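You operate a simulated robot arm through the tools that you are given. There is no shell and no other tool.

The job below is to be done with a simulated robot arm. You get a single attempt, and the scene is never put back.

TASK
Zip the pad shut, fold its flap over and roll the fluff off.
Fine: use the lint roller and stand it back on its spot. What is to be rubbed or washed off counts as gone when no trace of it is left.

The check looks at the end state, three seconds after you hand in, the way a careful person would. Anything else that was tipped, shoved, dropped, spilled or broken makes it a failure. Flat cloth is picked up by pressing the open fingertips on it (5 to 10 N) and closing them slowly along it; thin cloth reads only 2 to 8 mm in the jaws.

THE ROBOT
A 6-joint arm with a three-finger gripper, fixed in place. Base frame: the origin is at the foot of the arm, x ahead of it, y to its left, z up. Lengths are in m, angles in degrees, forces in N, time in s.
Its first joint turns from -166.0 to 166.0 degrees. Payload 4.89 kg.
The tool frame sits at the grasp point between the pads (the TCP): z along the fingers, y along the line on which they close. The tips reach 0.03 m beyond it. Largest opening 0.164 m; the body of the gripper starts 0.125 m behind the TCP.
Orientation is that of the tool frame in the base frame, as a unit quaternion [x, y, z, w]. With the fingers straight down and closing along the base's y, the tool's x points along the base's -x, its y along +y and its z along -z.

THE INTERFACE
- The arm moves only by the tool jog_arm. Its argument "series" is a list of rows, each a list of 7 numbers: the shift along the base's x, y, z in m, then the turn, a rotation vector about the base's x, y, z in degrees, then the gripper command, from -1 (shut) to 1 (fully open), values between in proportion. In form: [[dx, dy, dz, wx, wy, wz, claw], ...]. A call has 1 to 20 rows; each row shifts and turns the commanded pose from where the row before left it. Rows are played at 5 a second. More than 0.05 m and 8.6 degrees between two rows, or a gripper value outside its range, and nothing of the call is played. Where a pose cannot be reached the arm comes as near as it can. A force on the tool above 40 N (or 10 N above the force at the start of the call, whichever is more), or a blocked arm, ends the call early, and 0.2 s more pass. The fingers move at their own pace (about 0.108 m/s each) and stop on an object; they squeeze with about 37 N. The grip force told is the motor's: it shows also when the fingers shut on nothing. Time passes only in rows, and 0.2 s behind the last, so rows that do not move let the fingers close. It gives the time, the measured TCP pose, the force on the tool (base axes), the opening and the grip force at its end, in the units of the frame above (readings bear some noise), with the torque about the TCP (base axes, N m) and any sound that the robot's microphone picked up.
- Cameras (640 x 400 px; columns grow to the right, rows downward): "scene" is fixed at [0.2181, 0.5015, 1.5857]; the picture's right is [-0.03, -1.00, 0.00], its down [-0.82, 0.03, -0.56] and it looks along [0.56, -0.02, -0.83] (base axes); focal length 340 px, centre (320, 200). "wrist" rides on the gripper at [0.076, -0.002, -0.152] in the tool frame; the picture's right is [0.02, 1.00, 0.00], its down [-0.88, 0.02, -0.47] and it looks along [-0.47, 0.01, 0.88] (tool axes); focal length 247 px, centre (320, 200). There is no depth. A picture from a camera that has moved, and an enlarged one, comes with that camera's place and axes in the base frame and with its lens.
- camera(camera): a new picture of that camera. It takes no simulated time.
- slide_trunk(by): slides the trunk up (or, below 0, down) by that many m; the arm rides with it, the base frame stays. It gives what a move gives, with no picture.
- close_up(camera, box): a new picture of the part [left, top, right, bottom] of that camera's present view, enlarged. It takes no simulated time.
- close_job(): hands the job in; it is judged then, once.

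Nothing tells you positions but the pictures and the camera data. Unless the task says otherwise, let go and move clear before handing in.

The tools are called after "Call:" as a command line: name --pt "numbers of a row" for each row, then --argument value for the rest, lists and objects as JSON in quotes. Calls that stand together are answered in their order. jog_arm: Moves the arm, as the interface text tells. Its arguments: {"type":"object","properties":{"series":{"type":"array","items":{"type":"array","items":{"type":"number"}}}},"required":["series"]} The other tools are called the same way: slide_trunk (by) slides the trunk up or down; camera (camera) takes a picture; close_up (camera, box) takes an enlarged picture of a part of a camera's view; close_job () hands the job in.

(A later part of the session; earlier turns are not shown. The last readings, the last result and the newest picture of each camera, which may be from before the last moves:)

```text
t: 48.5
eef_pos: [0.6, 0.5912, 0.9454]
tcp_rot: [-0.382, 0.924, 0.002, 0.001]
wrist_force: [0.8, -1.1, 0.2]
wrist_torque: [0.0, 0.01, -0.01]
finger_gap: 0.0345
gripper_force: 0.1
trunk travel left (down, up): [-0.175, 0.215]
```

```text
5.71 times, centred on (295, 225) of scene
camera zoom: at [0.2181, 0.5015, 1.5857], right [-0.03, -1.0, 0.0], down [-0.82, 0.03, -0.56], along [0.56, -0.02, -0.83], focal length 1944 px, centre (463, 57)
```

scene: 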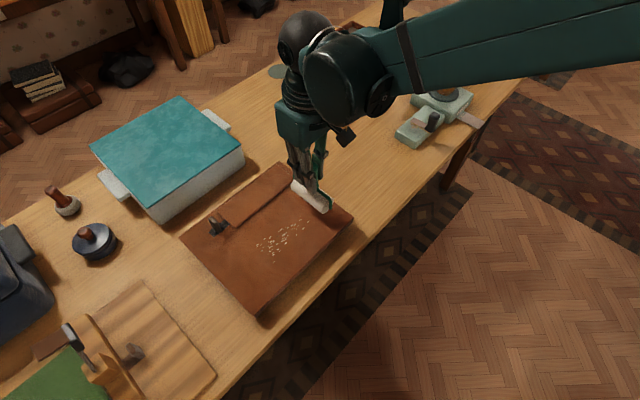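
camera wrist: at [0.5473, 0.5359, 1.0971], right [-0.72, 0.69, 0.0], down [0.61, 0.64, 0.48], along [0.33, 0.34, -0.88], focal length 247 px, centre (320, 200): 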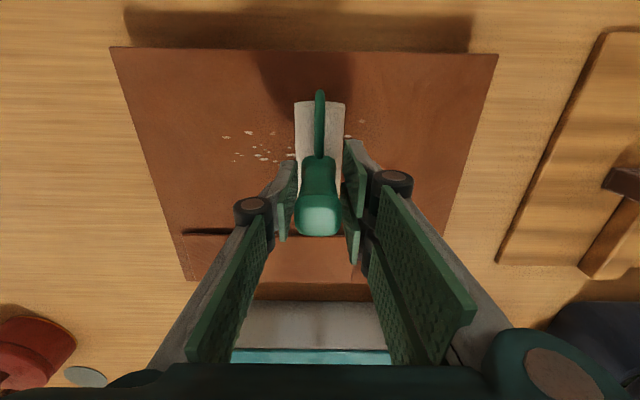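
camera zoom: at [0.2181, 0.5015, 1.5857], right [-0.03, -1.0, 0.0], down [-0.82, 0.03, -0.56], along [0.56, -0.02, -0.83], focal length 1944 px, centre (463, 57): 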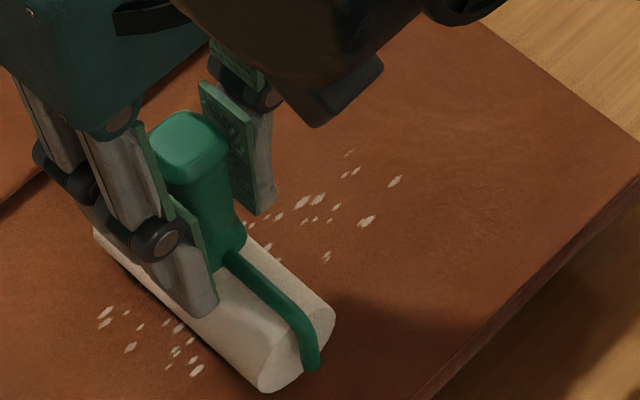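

The roller stands between the loosened fingers. I'll raise the gripper about 14 mm and close again higher on the handle.

Call:
jog_arm --pt "0 0 0.007 0 0 0 -0.58" --pt "0 0 0.007 0 0 0 -0.58" --pt "0 0 0 0 0 0 -0.7" --pt "0 0 0 0 0 0 -1" --pt "0 0 0 0 0 0 -1"

Call:
camera --camera "wrist"

Call:
close_up --camera "scene" --box '[265, 190, 325, 260]'

```text
t: 49.7
eef_pos: [0.6004, 0.5911, 0.9595]
tcp_rot: [-0.382, 0.924, 0.0, 0.002]
wrist_force: [-0.5, 0.5, 0.4]
wrist_torque: [0.03, 0.02, 0.04]
finger_gap: 0.0253
gripper_force: 37.7
trunk travel left (down, up): [-0.175, 0.215]
```

```text
taken
camera wrist: at [0.5472, 0.5365, 1.111], right [-0.72, 0.69, 0.0], down [0.61, 0.64, 0.48], along [0.33, 0.34, -0.88], focal length 247 px, centre (320, 200)
```

wrist: 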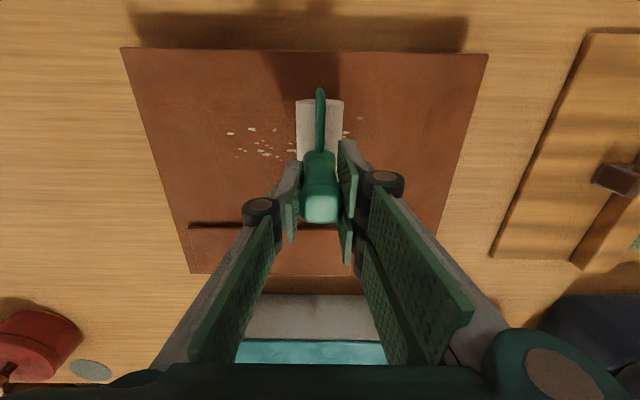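

```text
5.71 times, centred on (295, 225) of scene
camera zoom: at [0.2181, 0.5015, 1.5857], right [-0.03, -1.0, 0.0], down [-0.82, 0.03, -0.56], along [0.56, -0.02, -0.83], focal length 1944 px, centre (463, 57)
```

zoom: 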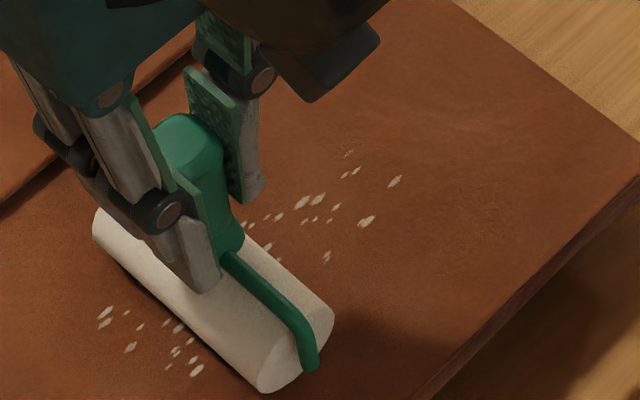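

Regripped at the original height on the handle. Now I'll press lightly and roll a short stretch to see whether it turns freely.

Call:
jog_arm --pt "0 0 -0.0008 0 0 0 -1" --pt "0 0 0 0 0 0 -1"

```text
t: 50.3
eef_pos: [0.6007, 0.5906, 0.961]
tcp_rot: [-0.383, 0.924, 0.0, 0.002]
wrist_force: [-0.5, 2.1, 7.0]
wrist_torque: [0.27, 0.17, 0.07]
finger_gap: 0.0253
gripper_force: 36.8
trunk travel left (down, up): [-0.175, 0.215]
```

Call:
jog_arm --pt "0.0035 -0.0035 0 0 0 0 -1" --pt "0.0035 -0.0035 0 0 0 0 -1" --pt "0.0035 -0.0035 0 0 0 0 -1" --pt "0.0035 -0.0035 0 0 0 0 -1" --pt "0.0035 -0.0035 0 0 0 0 -1" --pt "0.0035 -0.0035 0 0 0 0 -1"

Call:
camera --camera "wrist"

Call:
close_up --camera "scene" --box '[230, 170, 340, 280]'

```text
t: 51.7
eef_pos: [0.6205, 0.5693, 0.9601]
tcp_rot: [-0.383, 0.924, 0.001, 0.002]
wrist_force: [-0.6, -0.2, 0.1]
wrist_torque: [0.0, 0.01, 0.02]
finger_gap: 0.0253
gripper_force: 37.4
trunk travel left (down, up): [-0.175, 0.215]
```

```text
taken
camera wrist: at [0.5679, 0.5148, 1.1111], right [-0.72, 0.69, 0.0], down [0.61, 0.64, 0.48], along [0.33, 0.34, -0.88], focal length 247 px, centre (320, 200)
```

wrist: 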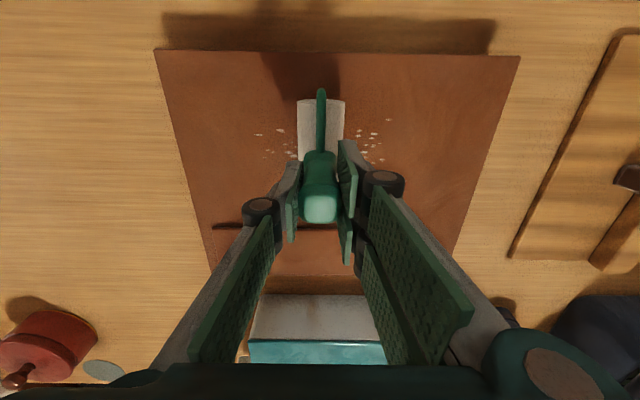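

```text
3.64 times, centred on (285, 225) of scene
camera zoom: at [0.2181, 0.5015, 1.5857], right [-0.03, -1.0, 0.0], down [-0.82, 0.03, -0.56], along [0.56, -0.02, -0.83], focal length 1237 px, centre (447, 109)
```

zoom: 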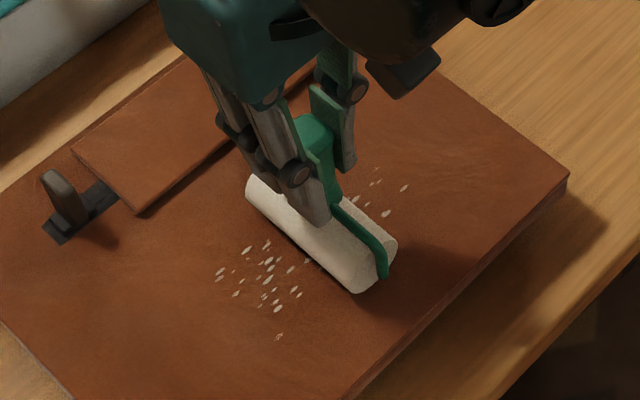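

Contact faded again and nothing has lifted yet. I'll press a bit harder, around 15 N, and watch the drag while rolling.

Call:
jog_arm --pt "0 0 -0.0008 0 0 0 -1" --pt "0 0 0 0 0 0 -1"

```text
t: 52.3
eef_pos: [0.6214, 0.5686, 0.959]
tcp_rot: [-0.382, 0.924, 0.0, 0.002]
wrist_force: [-0.7, 0.2, 6.0]
wrist_torque: [-0.05, 0.07, -0.04]
finger_gap: 0.0254
gripper_force: 37.2
trunk travel left (down, up): [-0.175, 0.215]
```

Call:
jog_arm --pt "0 0 -0.0005 0 0 0 -1" --pt "0.0035 -0.0035 0 0 0 0 -1" --pt "0.0035 -0.0035 0 0 0 0 -1" --pt "0.0035 -0.0035 0 0 0 0 -1"

Call:
close_up --camera "wrist" --box '[220, 80, 420, 200]'

```text
t: 53.3
eef_pos: [0.631, 0.5595, 0.9589]
tcp_rot: [-0.383, 0.924, 0.0, 0.002]
wrist_force: [-7.4, 8.4, 22.7]
wrist_torque: [0.53, 0.71, 0.04]
finger_gap: 0.0255
gripper_force: 36.6
trunk travel left (down, up): [-0.175, 0.215]
```

```text
3.20 times, centred on (320, 140) of wrist
camera zoom: at [0.578, 0.5051, 1.1104], right [-0.72, 0.69, 0.0], down [0.61, 0.64, 0.48], along [0.33, 0.34, -0.88], focal length 790 px, centre (320, 392)
```

zoom: 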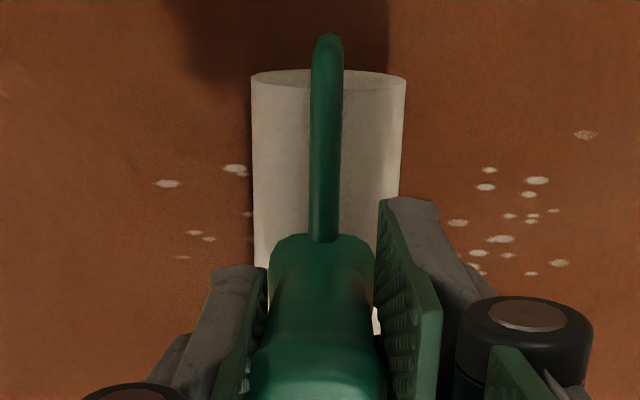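

The drag is about half the normal force, so the roller is sliding or turning stiffly. I'll continue this pressed stroke to the right end and then compare how the fluff looks.

Call:
jog_arm --pt "0.0035 -0.0035 0 0 0 0 -1" --pt "0.0035 -0.0035 0 0 0 0 -1" --pt "0.0035 -0.0035 0 0 0 0 -1" --pt "0.0035 -0.0035 0 0 0 0 -1" --pt "0.0035 -0.0035 0 0 0 0 -1" --pt "0.0035 -0.0035 0 0 0 0 -1" --pt "0.0035 -0.0035 0 0 0 0 -1" --pt "0.0035 -0.0035 0 0 0 0 -1" --pt "0.0035 -0.0035 0 0 0 0 -1" --pt "0.0035 -0.0035 0 0 0 0 -1" --pt "0.0035 -0.0035 0 0 0 0 -1"

Call:
close_up --camera "wrist" --box '[260, 60, 500, 200]'

Call:
close_up --camera "scene" --box '[230, 170, 340, 280]'

```text
t: 55.7
eef_pos: [0.6704, 0.5224, 0.9574]
tcp_rot: [-0.382, 0.924, 0.001, 0.002]
wrist_force: [-8.5, 8.8, 23.5]
wrist_torque: [0.69, 0.76, 0.03]
finger_gap: 0.0258
gripper_force: 37.4
trunk travel left (down, up): [-0.175, 0.215]
```

```text
2.67 times, centred on (380, 130) of wrist
camera zoom: at [0.6161, 0.4664, 1.1103], right [-0.72, 0.69, 0.0], down [0.61, 0.64, 0.48], along [0.33, 0.34, -0.88], focal length 659 px, centre (160, 387)
```

zoom: 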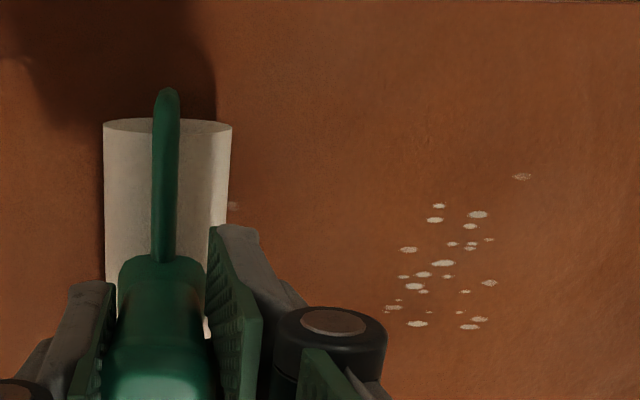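

```text
3.64 times, centred on (285, 225) of scene
camera zoom: at [0.2181, 0.5015, 1.5857], right [-0.03, -1.0, 0.0], down [-0.82, 0.03, -0.56], along [0.56, -0.02, -0.83], focal length 1237 px, centre (447, 109)
```

zoom: 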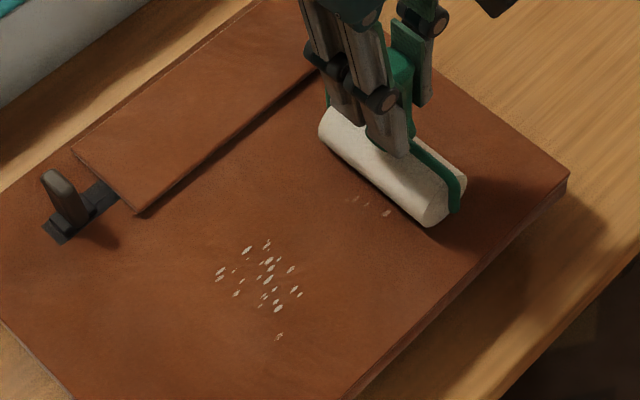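

The firm stroke took off the fluff on the right half, with only faint traces left. I'll finish to the right end and then make a full pressed pass to the left.

Call:
jog_arm --pt "0.0035 -0.0035 0 0 0 0 -1" --pt "0.0035 -0.0035 0 0 0 0 -1" --pt "0.0035 -0.0035 0 0 0 0 -1" --pt "0.0035 -0.0035 0 0 0 0 -1" --pt "0 0 0 0 0 0 -1" --pt "-0.0035 0.0035 0 0 0 0 -1" --pt "-0.0035 0.0035 0 0 0 0 -1" --pt "-0.0035 0.0035 0 0 0 0 -1" --pt "-0.0035 0.0035 0 0 0 0 -1" --pt "-0.0035 0.0035 0 0 0 0 -1" --pt "-0.0035 0.0035 0 0 0 0 -1" --pt "-0.0035 0.0035 0 0 0 0 -1" --pt "-0.0035 0.0035 0 0 0 0 -1" --pt "-0.0035 0.0035 0 0 0 0 -1" --pt "-0.0035 0.0035 0 0 0 0 -1"

Call:
close_up --camera "scene" --box '[230, 170, 340, 280]'

```text
t: 58.9
eef_pos: [0.65, 0.5408, 0.9586]
tcp_rot: [-0.382, 0.924, 0.001, 0.002]
wrist_force: [2.2, -3.5, 7.1]
wrist_torque: [-0.14, -0.3, -0.06]
finger_gap: 0.0258
gripper_force: 37.2
trunk travel left (down, up): [-0.175, 0.215]
```

```text
3.64 times, centred on (285, 225) of scene
camera zoom: at [0.2181, 0.5015, 1.5857], right [-0.03, -1.0, 0.0], down [-0.82, 0.03, -0.56], along [0.56, -0.02, -0.83], focal length 1237 px, centre (447, 109)
```

zoom: 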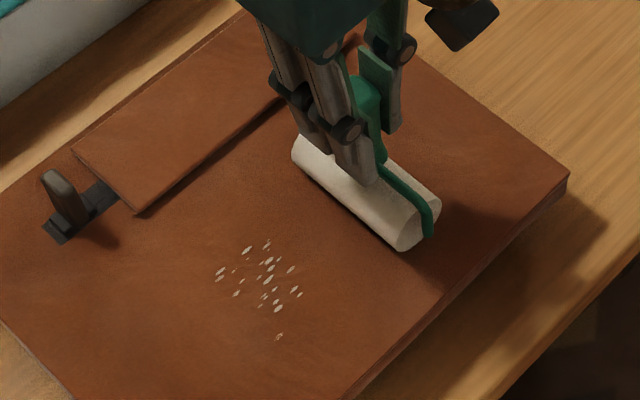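

The right side looks clean. I'll add a little pressure and continue left over the remaining fluff.

Call:
jog_arm --pt "0 0 -0.0006 0 0 0 -1" --pt "-0.0035 0.0035 0 0 0 0 -1" --pt "-0.0035 0.0035 0 0 0 0 -1" --pt "-0.0035 0.0035 0 0 0 0 -1" --pt "-0.0035 0.0035 0 0 0 0 -1" --pt "-0.0035 0.0035 0 0 0 0 -1" --pt "-0.0035 0.0035 0 0 0 0 -1" --pt "-0.0035 0.0035 0 0 0 0 -1" --pt "-0.0035 0.0035 0 0 0 0 -1" --pt "-0.0035 0.0035 0 0 0 0 -1" --pt "-0.0035 0.0035 0 0 0 0 -1" --pt "-0.0035 0.0035 0 0 0 0 -1" --pt "-0.0035 0.0035 0 0 0 0 -1" --pt "-0.0035 0.0035 0 0 0 0 -1" --pt "-0.0035 0.0035 0 0 0 0 -1"

Call:
close_up --camera "scene" --box '[230, 170, 340, 280]'

Call:
camera --camera "wrist"

```text
t: 62.1
eef_pos: [0.6004, 0.5894, 0.9572]
tcp_rot: [-0.382, 0.924, 0.001, 0.001]
wrist_force: [7.1, -6.5, 18.9]
wrist_torque: [-0.56, -0.59, 0.0]
finger_gap: 0.0255
gripper_force: 37.0
trunk travel left (down, up): [-0.175, 0.215]
```

```text
3.64 times, centred on (285, 225) of scene
camera zoom: at [0.2181, 0.5015, 1.5857], right [-0.03, -1.0, 0.0], down [-0.82, 0.03, -0.56], along [0.56, -0.02, -0.83], focal length 1237 px, centre (447, 109)
```

zoom: 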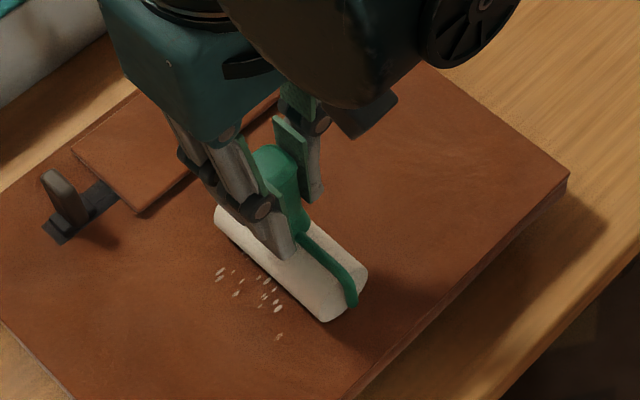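

```text
taken
camera wrist: at [0.5476, 0.5351, 1.1093], right [-0.72, 0.69, 0.0], down [0.61, 0.63, 0.48], along [0.33, 0.34, -0.88], focal length 247 px, centre (320, 200)
```

wrist: 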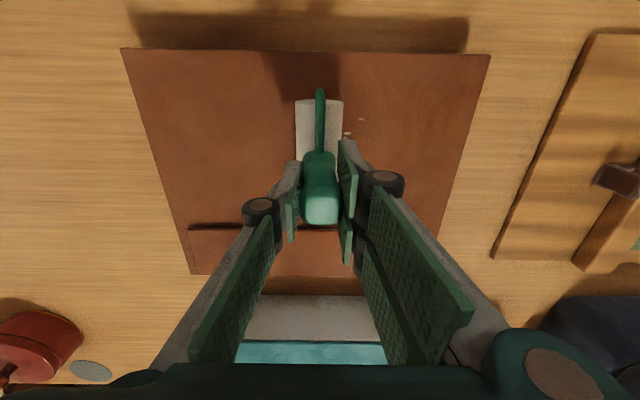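

Everything to the right of the roller is clean now. I'll continue left past the last fluff.

Call:
jog_arm --pt "-0.0035 0.0035 0 0 0 0 -1" --pt "-0.0035 0.0035 0 0 0 0 -1" --pt "-0.0035 0.0035 0 0 0 0 -1" --pt "-0.0035 0.0035 0 0 0 0 -1" --pt "-0.0035 0.0035 0 0 0 0 -1" --pt "-0.0035 0.0035 0 0 0 0 -1" --pt "-0.0035 0.0035 0 0 0 0 -1" --pt "-0.0035 0.0035 0 0 0 0 -1" --pt "-0.0035 0.0035 0 0 0 0 -1" --pt "-0.0035 0.0035 0 0 0 0 -1" --pt "-0.0035 0.0035 0 0 0 0 -1" --pt "-0.0035 0.0035 0 0 0 0 -1" --pt "-0.0035 0.0035 0 0 0 0 -1" --pt "-0.0035 0.0035 0 0 0 0 -1" --pt "-0.0035 0.0035 0 0 0 0 -1"

Call:
close_up --camera "scene" --box '[210, 170, 340, 290]'

Call:
camera --camera "wrist"

```text
t: 65.3
eef_pos: [0.5485, 0.6436, 0.9581]
tcp_rot: [-0.383, 0.924, 0.001, 0.002]
wrist_force: [2.1, -3.7, 8.4]
wrist_torque: [-0.22, -0.32, -0.05]
finger_gap: 0.0254
gripper_force: 37.1
trunk travel left (down, up): [-0.175, 0.215]
```

```text
3.33 times, centred on (275, 230) of scene
camera zoom: at [0.2181, 0.5015, 1.5857], right [-0.03, -1.0, 0.0], down [-0.82, 0.03, -0.56], along [0.56, -0.02, -0.83], focal length 1134 px, centre (470, 100)
```

zoom: 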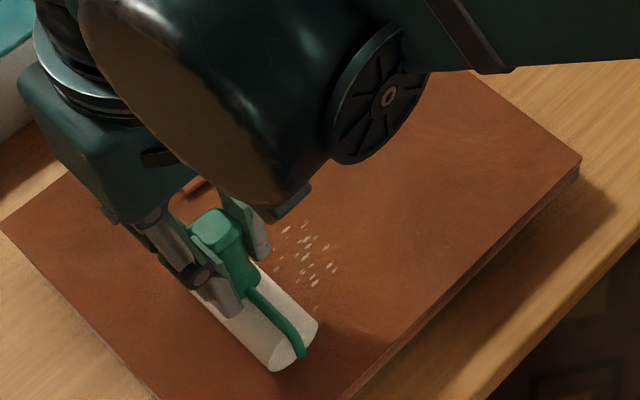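

```text
taken
camera wrist: at [0.4943, 0.5886, 1.109], right [-0.72, 0.69, 0.0], down [0.61, 0.64, 0.48], along [0.33, 0.34, -0.88], focal length 247 px, centre (320, 200)
```

wrist: 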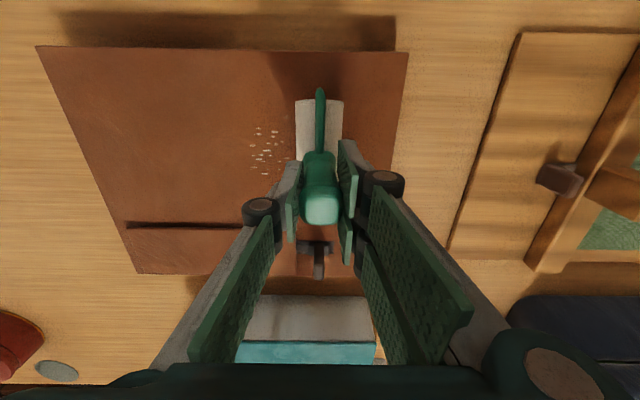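

One pass thins the fluff and a second takes it off. I'll roll back over the left half with slightly more pressure.

Call:
jog_arm --pt "0 0 -0.0006 0 0 0 -1" --pt "0.0035 -0.0035 0 0 0 0 -1" --pt "0.0035 -0.0035 0 0 0 0 -1" --pt "0.0035 -0.0035 0 0 0 0 -1" --pt "0.0035 -0.0035 0 0 0 0 -1" --pt "0.0035 -0.0035 0 0 0 0 -1" --pt "0.0035 -0.0035 0 0 0 0 -1" --pt "0.0035 -0.0035 0 0 0 0 -1" --pt "0.0035 -0.0035 0 0 0 0 -1" --pt "0.0035 -0.0035 0 0 0 0 -1" --pt "0.0035 -0.0035 0 0 0 0 -1" --pt "0.0035 -0.0035 0 0 0 0 -1" --pt "0.0035 -0.0035 0 0 0 0 -1" --pt "0.0035 -0.0035 0 0 0 0 -1" --pt "0.0035 -0.0035 0 0 0 0 -1" --pt "0.0035 -0.0035 0 0 0 0 -1" --pt "0.0035 -0.0035 0 0 0 0 -1" --pt "0.0035 -0.0035 0 0 0 0 -1" --pt "0.0035 -0.0035 0 0 0 0 -1"

Call:
close_up --camera "scene" --box '[210, 170, 340, 290]'

Call:
close_up --camera "wrist" --box '[200, 60, 440, 200]'

```text
t: 69.3
eef_pos: [0.6101, 0.5801, 0.9573]
tcp_rot: [-0.383, 0.924, 0.0, 0.001]
wrist_force: [-3.2, 2.4, 8.2]
wrist_torque: [0.26, 0.19, 0.01]
finger_gap: 0.0254
gripper_force: 36.7
trunk travel left (down, up): [-0.175, 0.215]
```

```text
3.33 times, centred on (275, 230) of scene
camera zoom: at [0.2181, 0.5015, 1.5857], right [-0.03, -1.0, 0.0], down [-0.82, 0.03, -0.56], along [0.56, -0.02, -0.83], focal length 1134 px, centre (470, 100)
```

zoom: 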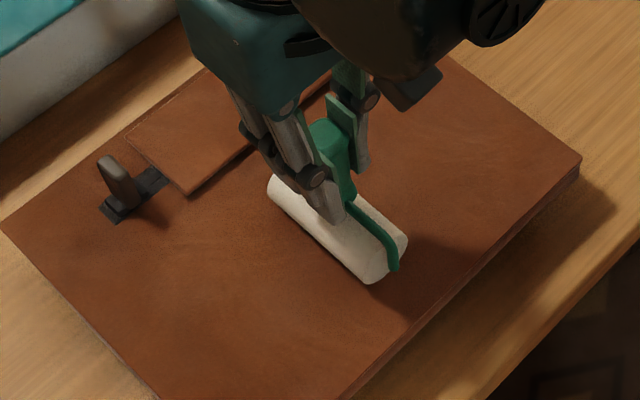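

```text
2.67 times, centred on (320, 130) of wrist
camera zoom: at [0.5573, 0.526, 1.1084], right [-0.72, 0.69, 0.0], down [0.61, 0.63, 0.48], along [0.33, 0.34, -0.88], focal length 659 px, centre (320, 387)
```

zoom: 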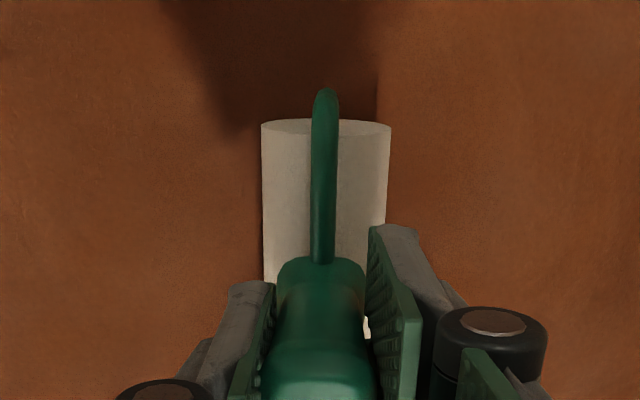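

The pad looks clean. For safety I'll make another firm pass to the right end and back, then inspect closely.

Call:
jog_arm --pt "0 0 -0.0005 0 0 0 -1" --pt "0.004 -0.004 0 0 0 0 -1" --pt "0.004 -0.004 0 0 0 0 -1" --pt "0.004 -0.004 0 0 0 0 -1" --pt "0.004 -0.004 0 0 0 0 -1" --pt "0.004 -0.004 0 0 0 0 -1" --pt "0.004 -0.004 0 0 0 0 -1" --pt "0.004 -0.004 0 0 0 0 -1" --pt "0.004 -0.004 0 0 0 0 -1" --pt "0.004 -0.004 0 0 0 0 -1" --pt "0.004 -0.004 0 0 0 0 -1" --pt "0.004 -0.004 0 0 0 0 -1" --pt "0.004 -0.004 0 0 0 0 -1" --pt "0.004 -0.004 0 0 0 0 -1" --pt "0.004 -0.004 0 0 0 0 -1" --pt "0.004 -0.004 0 0 0 0 -1" --pt "0.004 -0.004 0 0 0 0 -1" --pt "0.004 -0.004 0 0 0 0 -1" --pt "0.004 -0.004 0 0 0 0 -1"

Call:
close_up --camera "scene" --box '[210, 170, 340, 290]'

Call:
close_up --camera "wrist" --box '[220, 50, 560, 200]'

```text
t: 73.3
eef_pos: [0.6841, 0.5073, 0.9573]
tcp_rot: [-0.384, 0.924, 0.001, 0.001]
wrist_force: [-3.7, 2.0, 8.4]
wrist_torque: [0.17, 0.26, 0.02]
finger_gap: 0.0254
gripper_force: 36.9
trunk travel left (down, up): [-0.175, 0.215]
```

```text
3.33 times, centred on (275, 230) of scene
camera zoom: at [0.2181, 0.5015, 1.5857], right [-0.03, -1.0, 0.0], down [-0.82, 0.03, -0.56], along [0.56, -0.02, -0.83], focal length 1134 px, centre (470, 100)
```

zoom: 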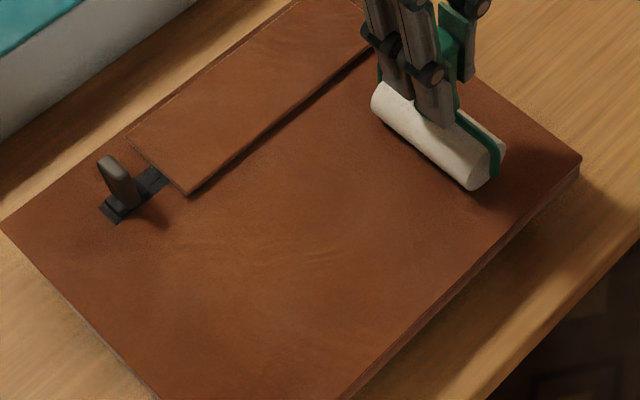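

```text
1.88 times, centred on (390, 125) of wrist
camera zoom: at [0.6302, 0.4529, 1.1083], right [-0.72, 0.69, 0.0], down [0.61, 0.63, 0.48], along [0.33, 0.34, -0.88], focal length 465 px, centre (188, 341)
```

zoom: 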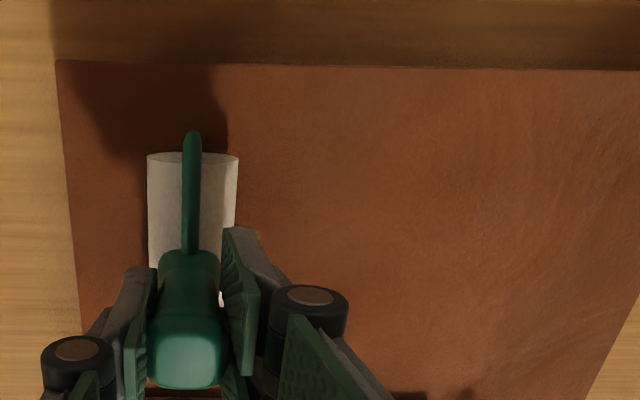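

Call:
close_up --camera "scene" --box '[245, 205, 305, 265]'

Call:
close_up --camera "scene" --box '[275, 190, 335, 240]'

Call:
close_up --camera "wrist" --box '[340, 90, 480, 190]'

```text
6.67 times, centred on (275, 235) of scene
camera zoom: at [0.2181, 0.5015, 1.5857], right [-0.03, -1.0, 0.0], down [-0.82, 0.03, -0.56], along [0.56, -0.02, -0.83], focal length 2268 px, centre (620, -33)
```

zoom: 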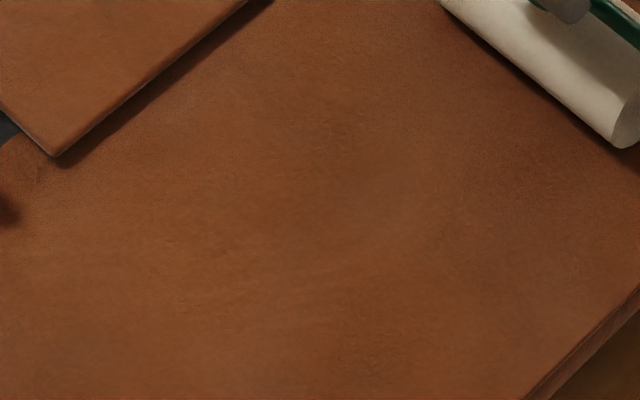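

```text
8.00 times, centred on (305, 215) of scene
camera zoom: at [0.2181, 0.5015, 1.5857], right [-0.03, -1.0, 0.0], down [-0.82, 0.03, -0.56], along [0.56, -0.02, -0.83], focal length 2722 px, centre (440, 80)
```

zoom: 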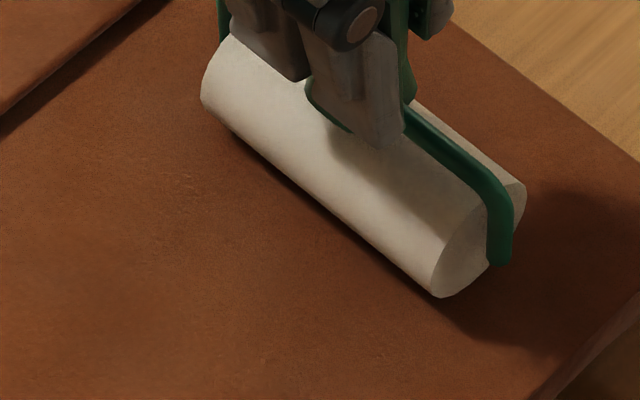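

```text
4.00 times, centred on (410, 140) of wrist
camera zoom: at [0.6302, 0.4529, 1.1083], right [-0.72, 0.69, 0.0], down [0.61, 0.63, 0.48], along [0.33, 0.34, -0.88], focal length 988 px, centre (-40, 440)
```

zoom: 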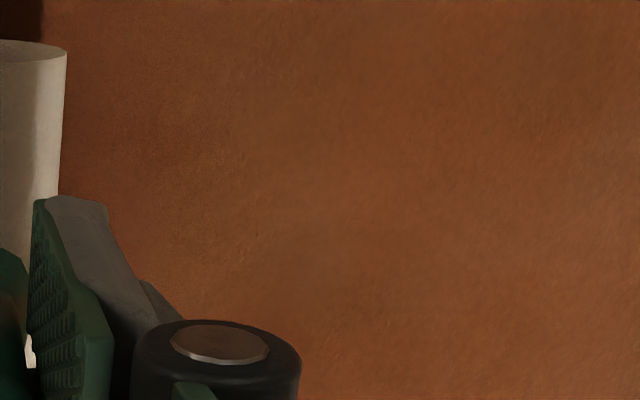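

No trace is visible. To be certain I'll make one more firm pass leftwards over the whole area before putting the roller away.

Call:
jog_arm --pt "0 0 -0.0004 0 0 0 -1" --pt "-0.004 0.004 0 0 0 0 -1" --pt "-0.004 0.004 0 0 0 0 -1" --pt "-0.004 0.004 0 0 0 0 -1" --pt "-0.004 0.004 0 0 0 0 -1" --pt "-0.004 0.004 0 0 0 0 -1" --pt "-0.004 0.004 0 0 0 0 -1" --pt "-0.004 0.004 0 0 0 0 -1" --pt "-0.004 0.004 0 0 0 0 -1" --pt "-0.004 0.004 0 0 0 0 -1" --pt "-0.004 0.004 0 0 0 0 -1" --pt "-0.004 0.004 0 0 0 0 -1" --pt "-0.004 0.004 0 0 0 0 -1" --pt "-0.004 0.004 0 0 0 0 -1" --pt "-0.004 0.004 0 0 0 0 -1" --pt "-0.004 0.004 0 0 0 0 -1" --pt "-0.004 0.004 0 0 0 0 -1" --pt "-0.004 0.004 0 0 0 0 -1" --pt "-0.004 0.004 0 0 0 0 -1"

Call:
jog_arm --pt "-0.004 0.004 -0.0002 0 0 0 -1" --pt "-0.004 0.004 0 0 0 0 -1" --pt "-0.004 0.004 0 0 0 0 -1" --pt "-0.004 0.004 0 0 0 0 -1" --pt "-0.004 0.004 0 0 0 0 -1" --pt "-0.004 0.004 0 0 0 0 -1" --pt "-0.004 0.004 0 0 0 0 -1" --pt "-0.004 0.004 0 0 0 0 -1" --pt "-0.004 0.004 0 0 0 0 -1" --pt "-0.004 0.004 0 0 0 0 -1" --pt "-0.004 0.004 0 0 0 0 -1" --pt "-0.004 0.004 0 0 0 0 -1" --pt "-0.004 0.004 0 0 0 0 -1" --pt "-0.004 0.004 0 0 0 0 -1" --pt "-0.004 0.004 0 0 0 0 -1"

Call:
camera --camera "wrist"

Call:
close_up --camera "scene" --box '[180, 140, 370, 310]'

```text
t: 77.3
eef_pos: [0.6117, 0.5799, 0.9562]
tcp_rot: [-0.382, 0.924, 0.001, 0.001]
wrist_force: [0.4, -1.7, 2.9]
wrist_torque: [0.04, -0.1, 0.0]
finger_gap: 0.0257
gripper_force: 37.1
trunk travel left (down, up): [-0.175, 0.215]
```

```text
t: 80.5
eef_pos: [0.5504, 0.6389, 0.9568]
tcp_rot: [-0.383, 0.924, 0.001, 0.002]
wrist_force: [9.4, -5.5, 23.5]
wrist_torque: [-0.4, -0.71, 0.01]
finger_gap: 0.0258
gripper_force: 37.2
trunk travel left (down, up): [-0.175, 0.215]
```

```text
taken
camera wrist: at [0.497, 0.5841, 1.1072], right [-0.72, 0.69, 0.0], down [0.61, 0.63, 0.48], along [0.33, 0.34, -0.88], focal length 247 px, centre (320, 200)
```

wrist: 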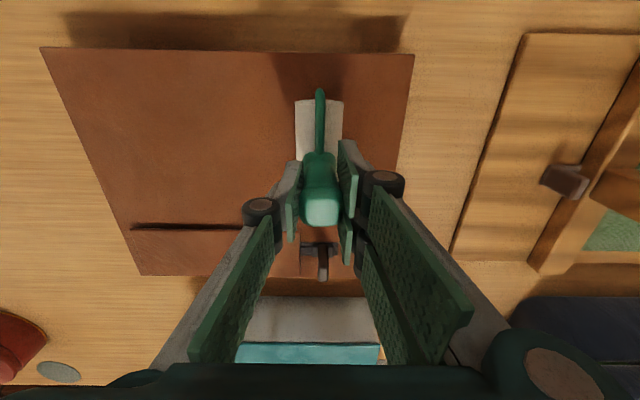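

```text
2.35 times, centred on (275, 225) of scene
camera zoom: at [0.2181, 0.5015, 1.5857], right [-0.03, -1.0, 0.0], down [-0.82, 0.03, -0.56], along [0.56, -0.02, -0.83], focal length 800 px, centre (426, 141)
```

zoom: 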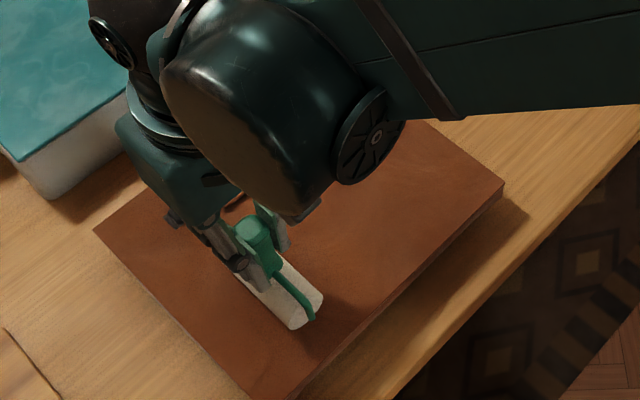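

All clean. I'll lift the roller off and check how it sits in the grip before returning it.

Call:
jog_arm --pt "0 0 0.002 0 0 0 -1" --pt "0 0 0.02 0 0 0 -1" --pt "0 0 0.035 0 0 0 -1" --pt "0 0 0 0 0 0 -1"

Call:
close_up --camera "wrist" --box '[260, 80, 380, 260]'

Call:
camera --camera "scene"

```text
t: 81.5
eef_pos: [0.5498, 0.638, 1.0121]
tcp_rot: [-0.383, 0.924, 0.001, 0.002]
wrist_force: [-0.7, -1.2, -1.3]
wrist_torque: [0.06, -0.02, -0.05]
finger_gap: 0.0256
gripper_force: 36.2
trunk travel left (down, up): [-0.175, 0.215]
```

```text
2.22 times, centred on (320, 170) of wrist
camera zoom: at [0.4971, 0.5832, 1.1649], right [-0.72, 0.69, 0.0], down [0.61, 0.63, 0.48], along [0.33, 0.34, -0.88], focal length 549 px, centre (320, 267)
```

zoom: 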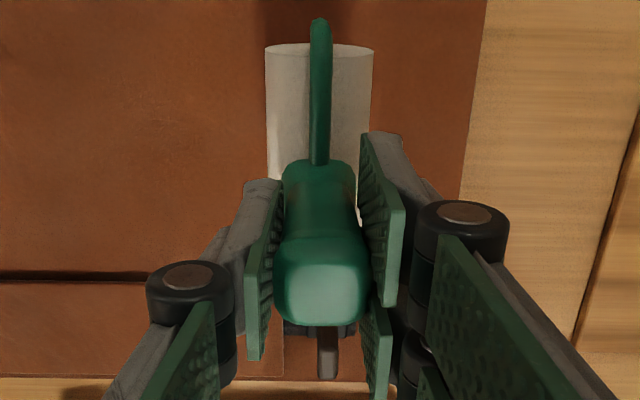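

```text
taken
```

scene: 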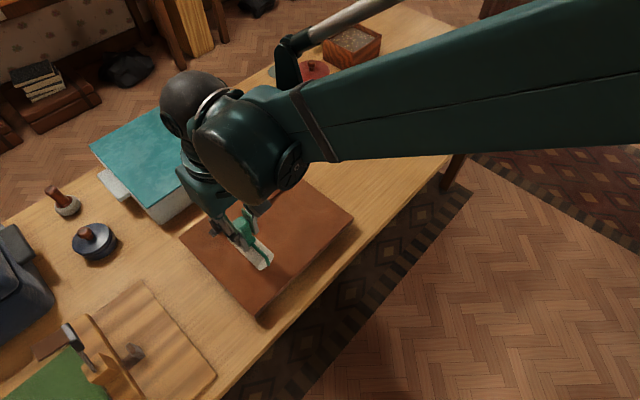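

The roller is straight in the grip, almost exactly as when first picked up. I'll carry it back to its spot at a safe height.

Call:
jog_arm --pt "0.03115 -0.02982 0.004 0 0 0 -1" --pt "0.03115 -0.02982 0.004 0 0 0 -1" --pt "0.03115 -0.02982 0.004 0 0 0 -1" --pt "0.03115 -0.02982 0 0 0 0 -1" --pt "0.03115 -0.02982 0 0 0 0 -1" --pt "0.03115 -0.02982 0 0 0 0 -1" --pt "0.03115 -0.02982 0 0 0 0 -1" --pt "0.03115 -0.02982 0 0 0 0 -1" --pt "0.03115 -0.02982 0 0 0 0 -1" --pt "0.03115 -0.02982 0 0 0 0 -1" --pt "0 0 0 0 0 0 -1" --pt "0 0 0 0 0 0 -1"

Call:
camera --camera "wrist"

Call:
camera --camera "scene"

```text
t: 84.1
eef_pos: [0.8631, 0.3398, 1.0239]
tcp_rot: [-0.383, 0.924, 0.001, 0.002]
wrist_force: [1.6, -1.4, -1.9]
wrist_torque: [0.07, 0.04, -0.01]
finger_gap: 0.0256
gripper_force: 36.7
trunk travel left (down, up): [-0.175, 0.215]
```

```text
taken
camera wrist: at [0.81, 0.285, 1.1751], right [-0.72, 0.69, 0.0], down [0.61, 0.63, 0.48], along [0.33, 0.34, -0.88], focal length 247 px, centre (320, 200)
```

wrist: 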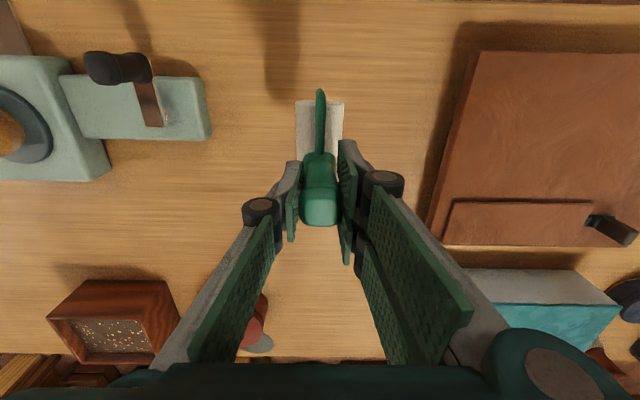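

```text
taken
```

scene: 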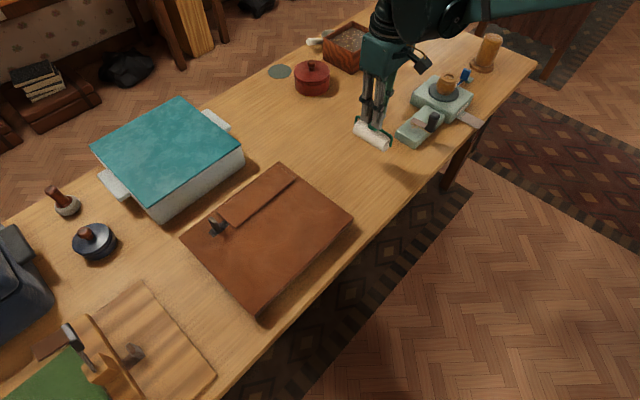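

I'm above the spot within about 1.5 mm; I'll correct that and lower to just above the table.

Call:
jog_arm --pt "-0.0014 0 -0.04 0 0 0 -1" --pt "0 0 -0.035 0 0 0 -1" --pt "0 0 -0.025 0 0 0 -1" --pt "0 0 -0.012 0 0 0 -1" --pt "0 0 0 0 0 0 -1"

Call:
camera --camera "wrist"

Call:
close_up --camera "scene" --box '[330, 90, 410, 190]'

```text
t: 85.3
eef_pos: [0.8596, 0.3431, 0.9105]
tcp_rot: [-0.383, 0.924, 0.001, 0.002]
wrist_force: [0.8, -0.3, -2.1]
wrist_torque: [0.02, 0.0, 0.01]
finger_gap: 0.0255
gripper_force: 36.7
trunk travel left (down, up): [-0.175, 0.215]
```

```text
taken
camera wrist: at [0.8073, 0.288, 1.0628], right [-0.72, 0.69, 0.0], down [0.61, 0.64, 0.48], along [0.33, 0.34, -0.88], focal length 247 px, centre (320, 200)
```

wrist: 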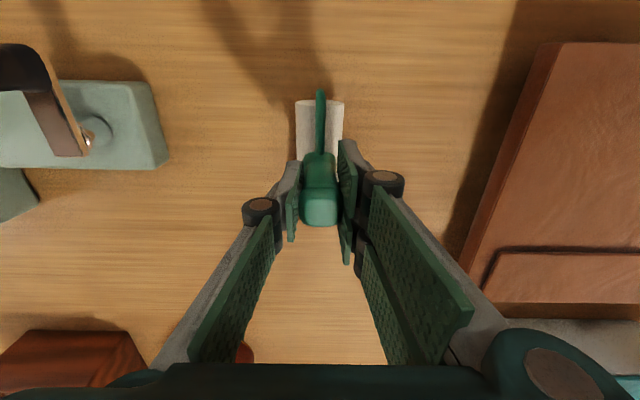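

```text
4.00 times, centred on (370, 140) of scene
camera zoom: at [0.2181, 0.5015, 1.5857], right [-0.03, -1.0, 0.0], down [-0.82, 0.03, -0.56], along [0.56, -0.02, -0.83], focal length 1361 px, centre (120, 440)
```

zoom: 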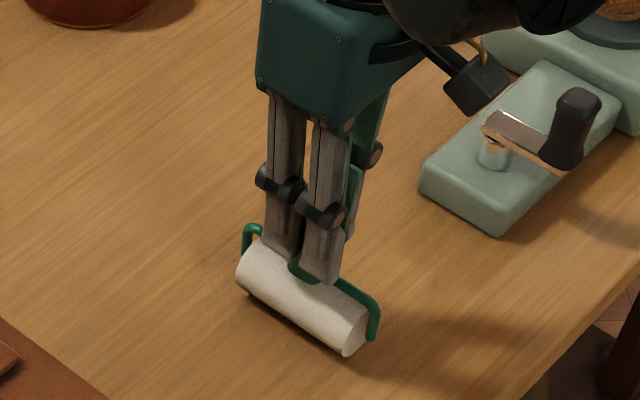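

Slightly off in y by 3 mm; I'll correct that and lower the last centimetre slowly to contact.

Call:
jog_arm --pt "0.0013 -0.003 -0.003 0 0 0 -1" --pt "0 0 -0.003 0 0 0 -1" --pt "0 0 0 0 0 0 -1"

Call:
close_up --camera "wrist" --box '[260, 80, 380, 260]'

```text
t: 86.1
eef_pos: [0.8618, 0.3394, 0.9064]
tcp_rot: [-0.382, 0.924, 0.001, 0.002]
wrist_force: [0.2, 0.0, -2.3]
wrist_torque: [0.02, 0.0, 0.01]
finger_gap: 0.0254
gripper_force: 36.8
trunk travel left (down, up): [-0.175, 0.215]
```

```text
2.22 times, centred on (320, 170) of wrist
camera zoom: at [0.8089, 0.2847, 1.0582], right [-0.72, 0.69, 0.0], down [0.61, 0.63, 0.48], along [0.33, 0.34, -0.88], focal length 549 px, centre (320, 267)
```

zoom: 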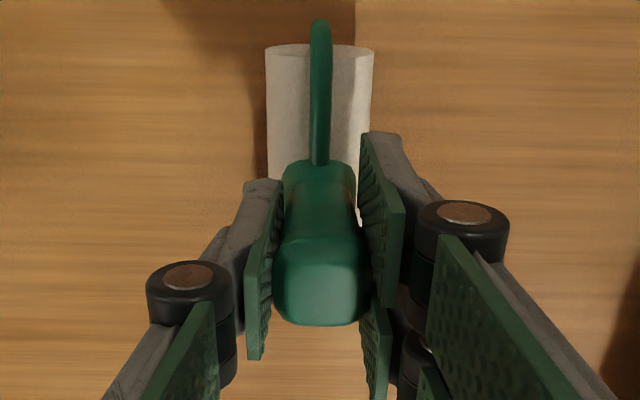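

Call:
jog_arm --pt "0 0 -0.0015 0 0 0 -1" --pt "0 0 -0.0015 0 0 0 -1" --pt "0 0 0 0 0 0 -1"

```text
t: 86.9
eef_pos: [0.862, 0.3377, 0.9039]
tcp_rot: [-0.382, 0.924, 0.001, 0.002]
wrist_force: [9.9, 2.5, 33.7]
wrist_torque: [0.06, -0.33, -0.04]
finger_gap: 0.0259
gripper_force: 37.0
trunk travel left (down, up): [-0.175, 0.215]
```

It has touched down; I'll relax the force before letting go.

Call:
jog_arm --pt "0 0 0.0013 0 0 0 -1" --pt "0 0 0 0 0 0 -1"

Call:
camera --camera "wrist"

Call:
close_up --camera "scene" --box '[330, 90, 410, 190]'

```text
t: 87.5
eef_pos: [0.8618, 0.338, 0.9054]
tcp_rot: [-0.382, 0.924, 0.001, 0.002]
wrist_force: [-2.4, 0.7, 5.5]
wrist_torque: [0.32, 0.13, 0.11]
finger_gap: 0.0251
gripper_force: 36.9
trunk travel left (down, up): [-0.175, 0.215]
```

```text
taken
camera wrist: at [0.8089, 0.284, 1.0558], right [-0.72, 0.69, 0.0], down [0.61, 0.64, 0.48], along [0.33, 0.34, -0.88], focal length 247 px, centre (320, 200)
```

wrist: 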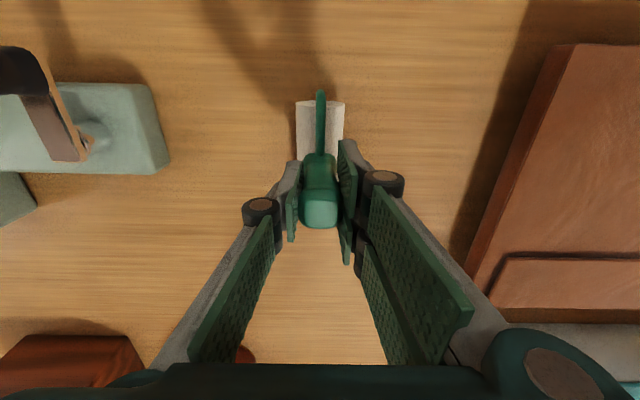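

```text
4.00 times, centred on (370, 140) of scene
camera zoom: at [0.2181, 0.5015, 1.5857], right [-0.03, -1.0, 0.0], down [-0.82, 0.03, -0.56], along [0.56, -0.02, -0.83], focal length 1361 px, centre (120, 440)
```

zoom: 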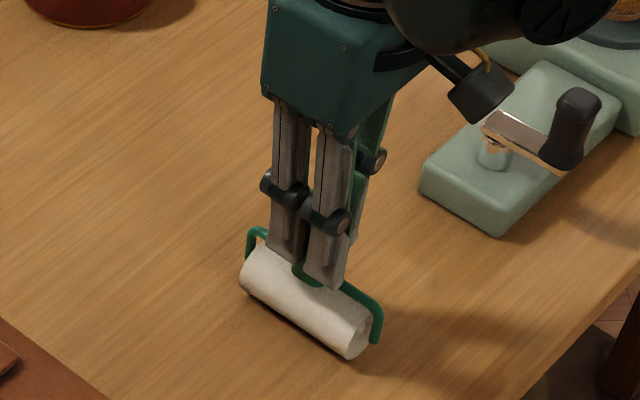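

The roller matches its original place in the picture to about a millimetre. I'll open the fingers gently.

Call:
jog_arm --pt "0 0 0.0003 0 0 0 -1" --pt "0 0 0 0 0 0 -0.68" --pt "0 0 0 0 0 0 -0.64" --pt "0 0 0 0 0 0 -0.6" --pt "0 0 0 0 0 0 -0.55"

Call:
camera --camera "wrist"

Call:
close_up --camera "scene" --box '[330, 90, 410, 190]'

```text
t: 88.7
eef_pos: [0.8632, 0.3392, 0.9041]
tcp_rot: [-0.383, 0.924, 0.001, 0.001]
wrist_force: [0.7, 0.0, 0.3]
wrist_torque: [0.04, -0.01, 0.0]
finger_gap: 0.0369
gripper_force: 0.1
trunk travel left (down, up): [-0.175, 0.215]
```

```text
taken
camera wrist: at [0.8098, 0.2845, 1.056], right [-0.72, 0.69, 0.0], down [0.61, 0.64, 0.48], along [0.33, 0.34, -0.88], focal length 247 px, centre (320, 200)
```

wrist: 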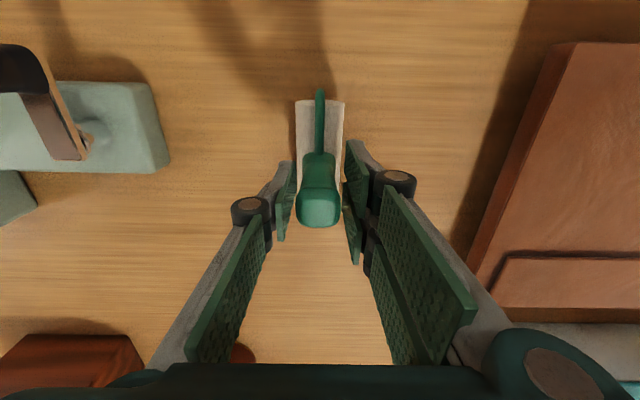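

```text
4.00 times, centred on (370, 140) of scene
camera zoom: at [0.2181, 0.5015, 1.5857], right [-0.03, -1.0, 0.0], down [-0.82, 0.03, -0.56], along [0.56, -0.02, -0.83], focal length 1361 px, centre (120, 440)
```

zoom: 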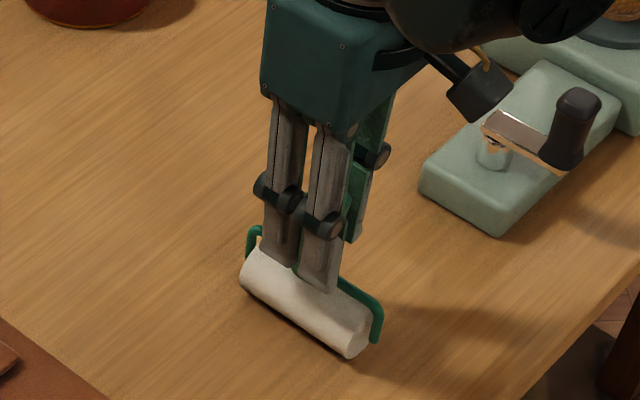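

The roller stands free between the fingers. I'll open wider, wait a moment, and check it stays upright.

Call:
jog_arm --pt "0 0 0 0 0 0 -0.4" --pt "0 0 0 0 0 0 -0.2" --pt "0 0 0 0 0 0 0" --pt "0 0 0 0 0 0 0" --pt "0 0 0 0 0 0 0"

Call:
camera --camera "wrist"

```text
t: 89.9
eef_pos: [0.8633, 0.3396, 0.9036]
tcp_rot: [-0.383, 0.924, 0.0, 0.002]
wrist_force: [0.1, 0.8, -1.1]
wrist_torque: [0.02, -0.01, 0.0]
finger_gap: 0.0821
gripper_force: 0.1
trunk travel left (down, up): [-0.175, 0.215]
```

```text
taken
camera wrist: at [0.8098, 0.2845, 1.056], right [-0.72, 0.69, 0.0], down [0.61, 0.64, 0.48], along [0.33, 0.34, -0.88], focal length 247 px, centre (320, 200)
```

wrist: 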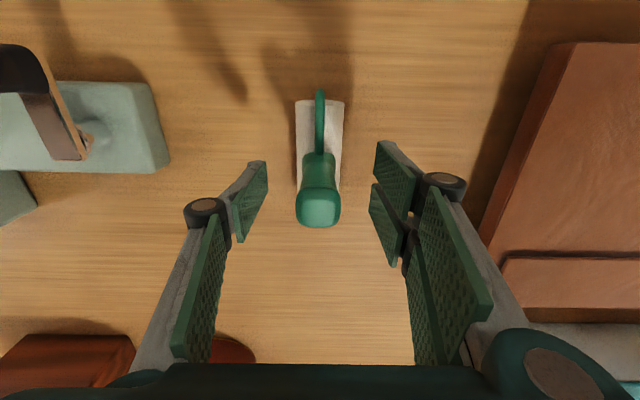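

It stands steadily. I'll lift straight up and compare the scene with the start.

Call:
jog_arm --pt "0 0 0.02 0 0 0 0" --pt "0 0 0.04 0 0 0 0" --pt "0 0 0.04 0 0 0 0" --pt "-0.02 0.02 0.04 0 0 0 0" --pt "-0.03 0.03 0.01 0 0 0 0" --pt "-0.03 0.03 0 0 0 0 0" --pt "-0.03 0.03 0 0 0 0 0" --pt "0 0 0 0 0 0 0"

Call:
camera --camera "wrist"

Call:
camera --camera "scene"

Call:
close_up --camera "scene" --box '[330, 110, 410, 190]'

```text
t: 91.7
eef_pos: [0.7543, 0.4489, 1.0566]
tcp_rot: [-0.382, 0.924, 0.001, 0.001]
wrist_force: [-1.0, 0.9, -1.1]
wrist_torque: [-0.05, -0.01, 0.01]
finger_gap: 0.0821
gripper_force: 0.0
trunk travel left (down, up): [-0.175, 0.215]
```

```text
taken
camera wrist: at [0.7016, 0.3951, 1.2077], right [-0.72, 0.69, 0.0], down [0.61, 0.64, 0.48], along [0.33, 0.34, -0.88], focal length 247 px, centre (320, 200)
```

wrist: 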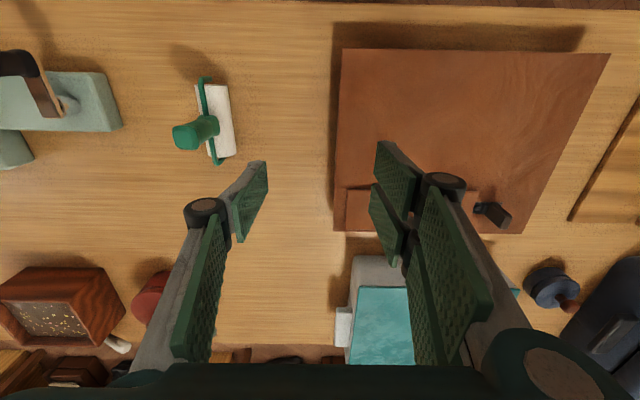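

```text
taken
```

scene: 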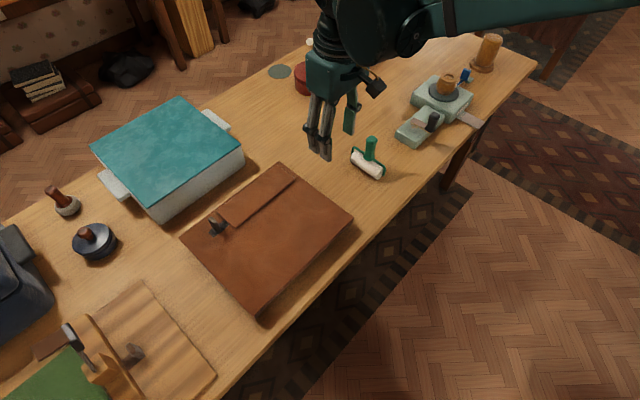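

```text
5.00 times, centred on (370, 150) of scene
camera zoom: at [0.2181, 0.5015, 1.5857], right [-0.03, -1.0, 0.0], down [-0.82, 0.03, -0.56], along [0.56, -0.02, -0.83], focal length 1701 px, centre (70, 450)
```

zoom: 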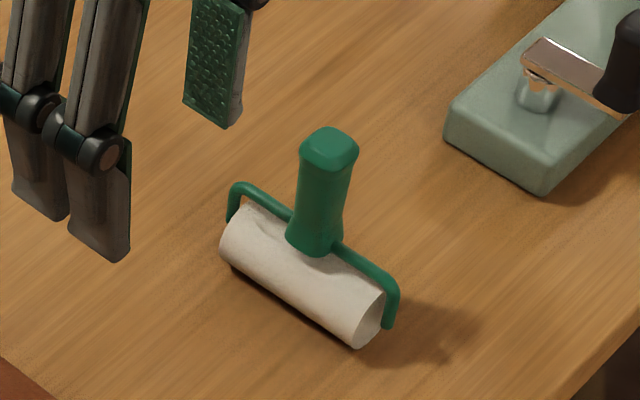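

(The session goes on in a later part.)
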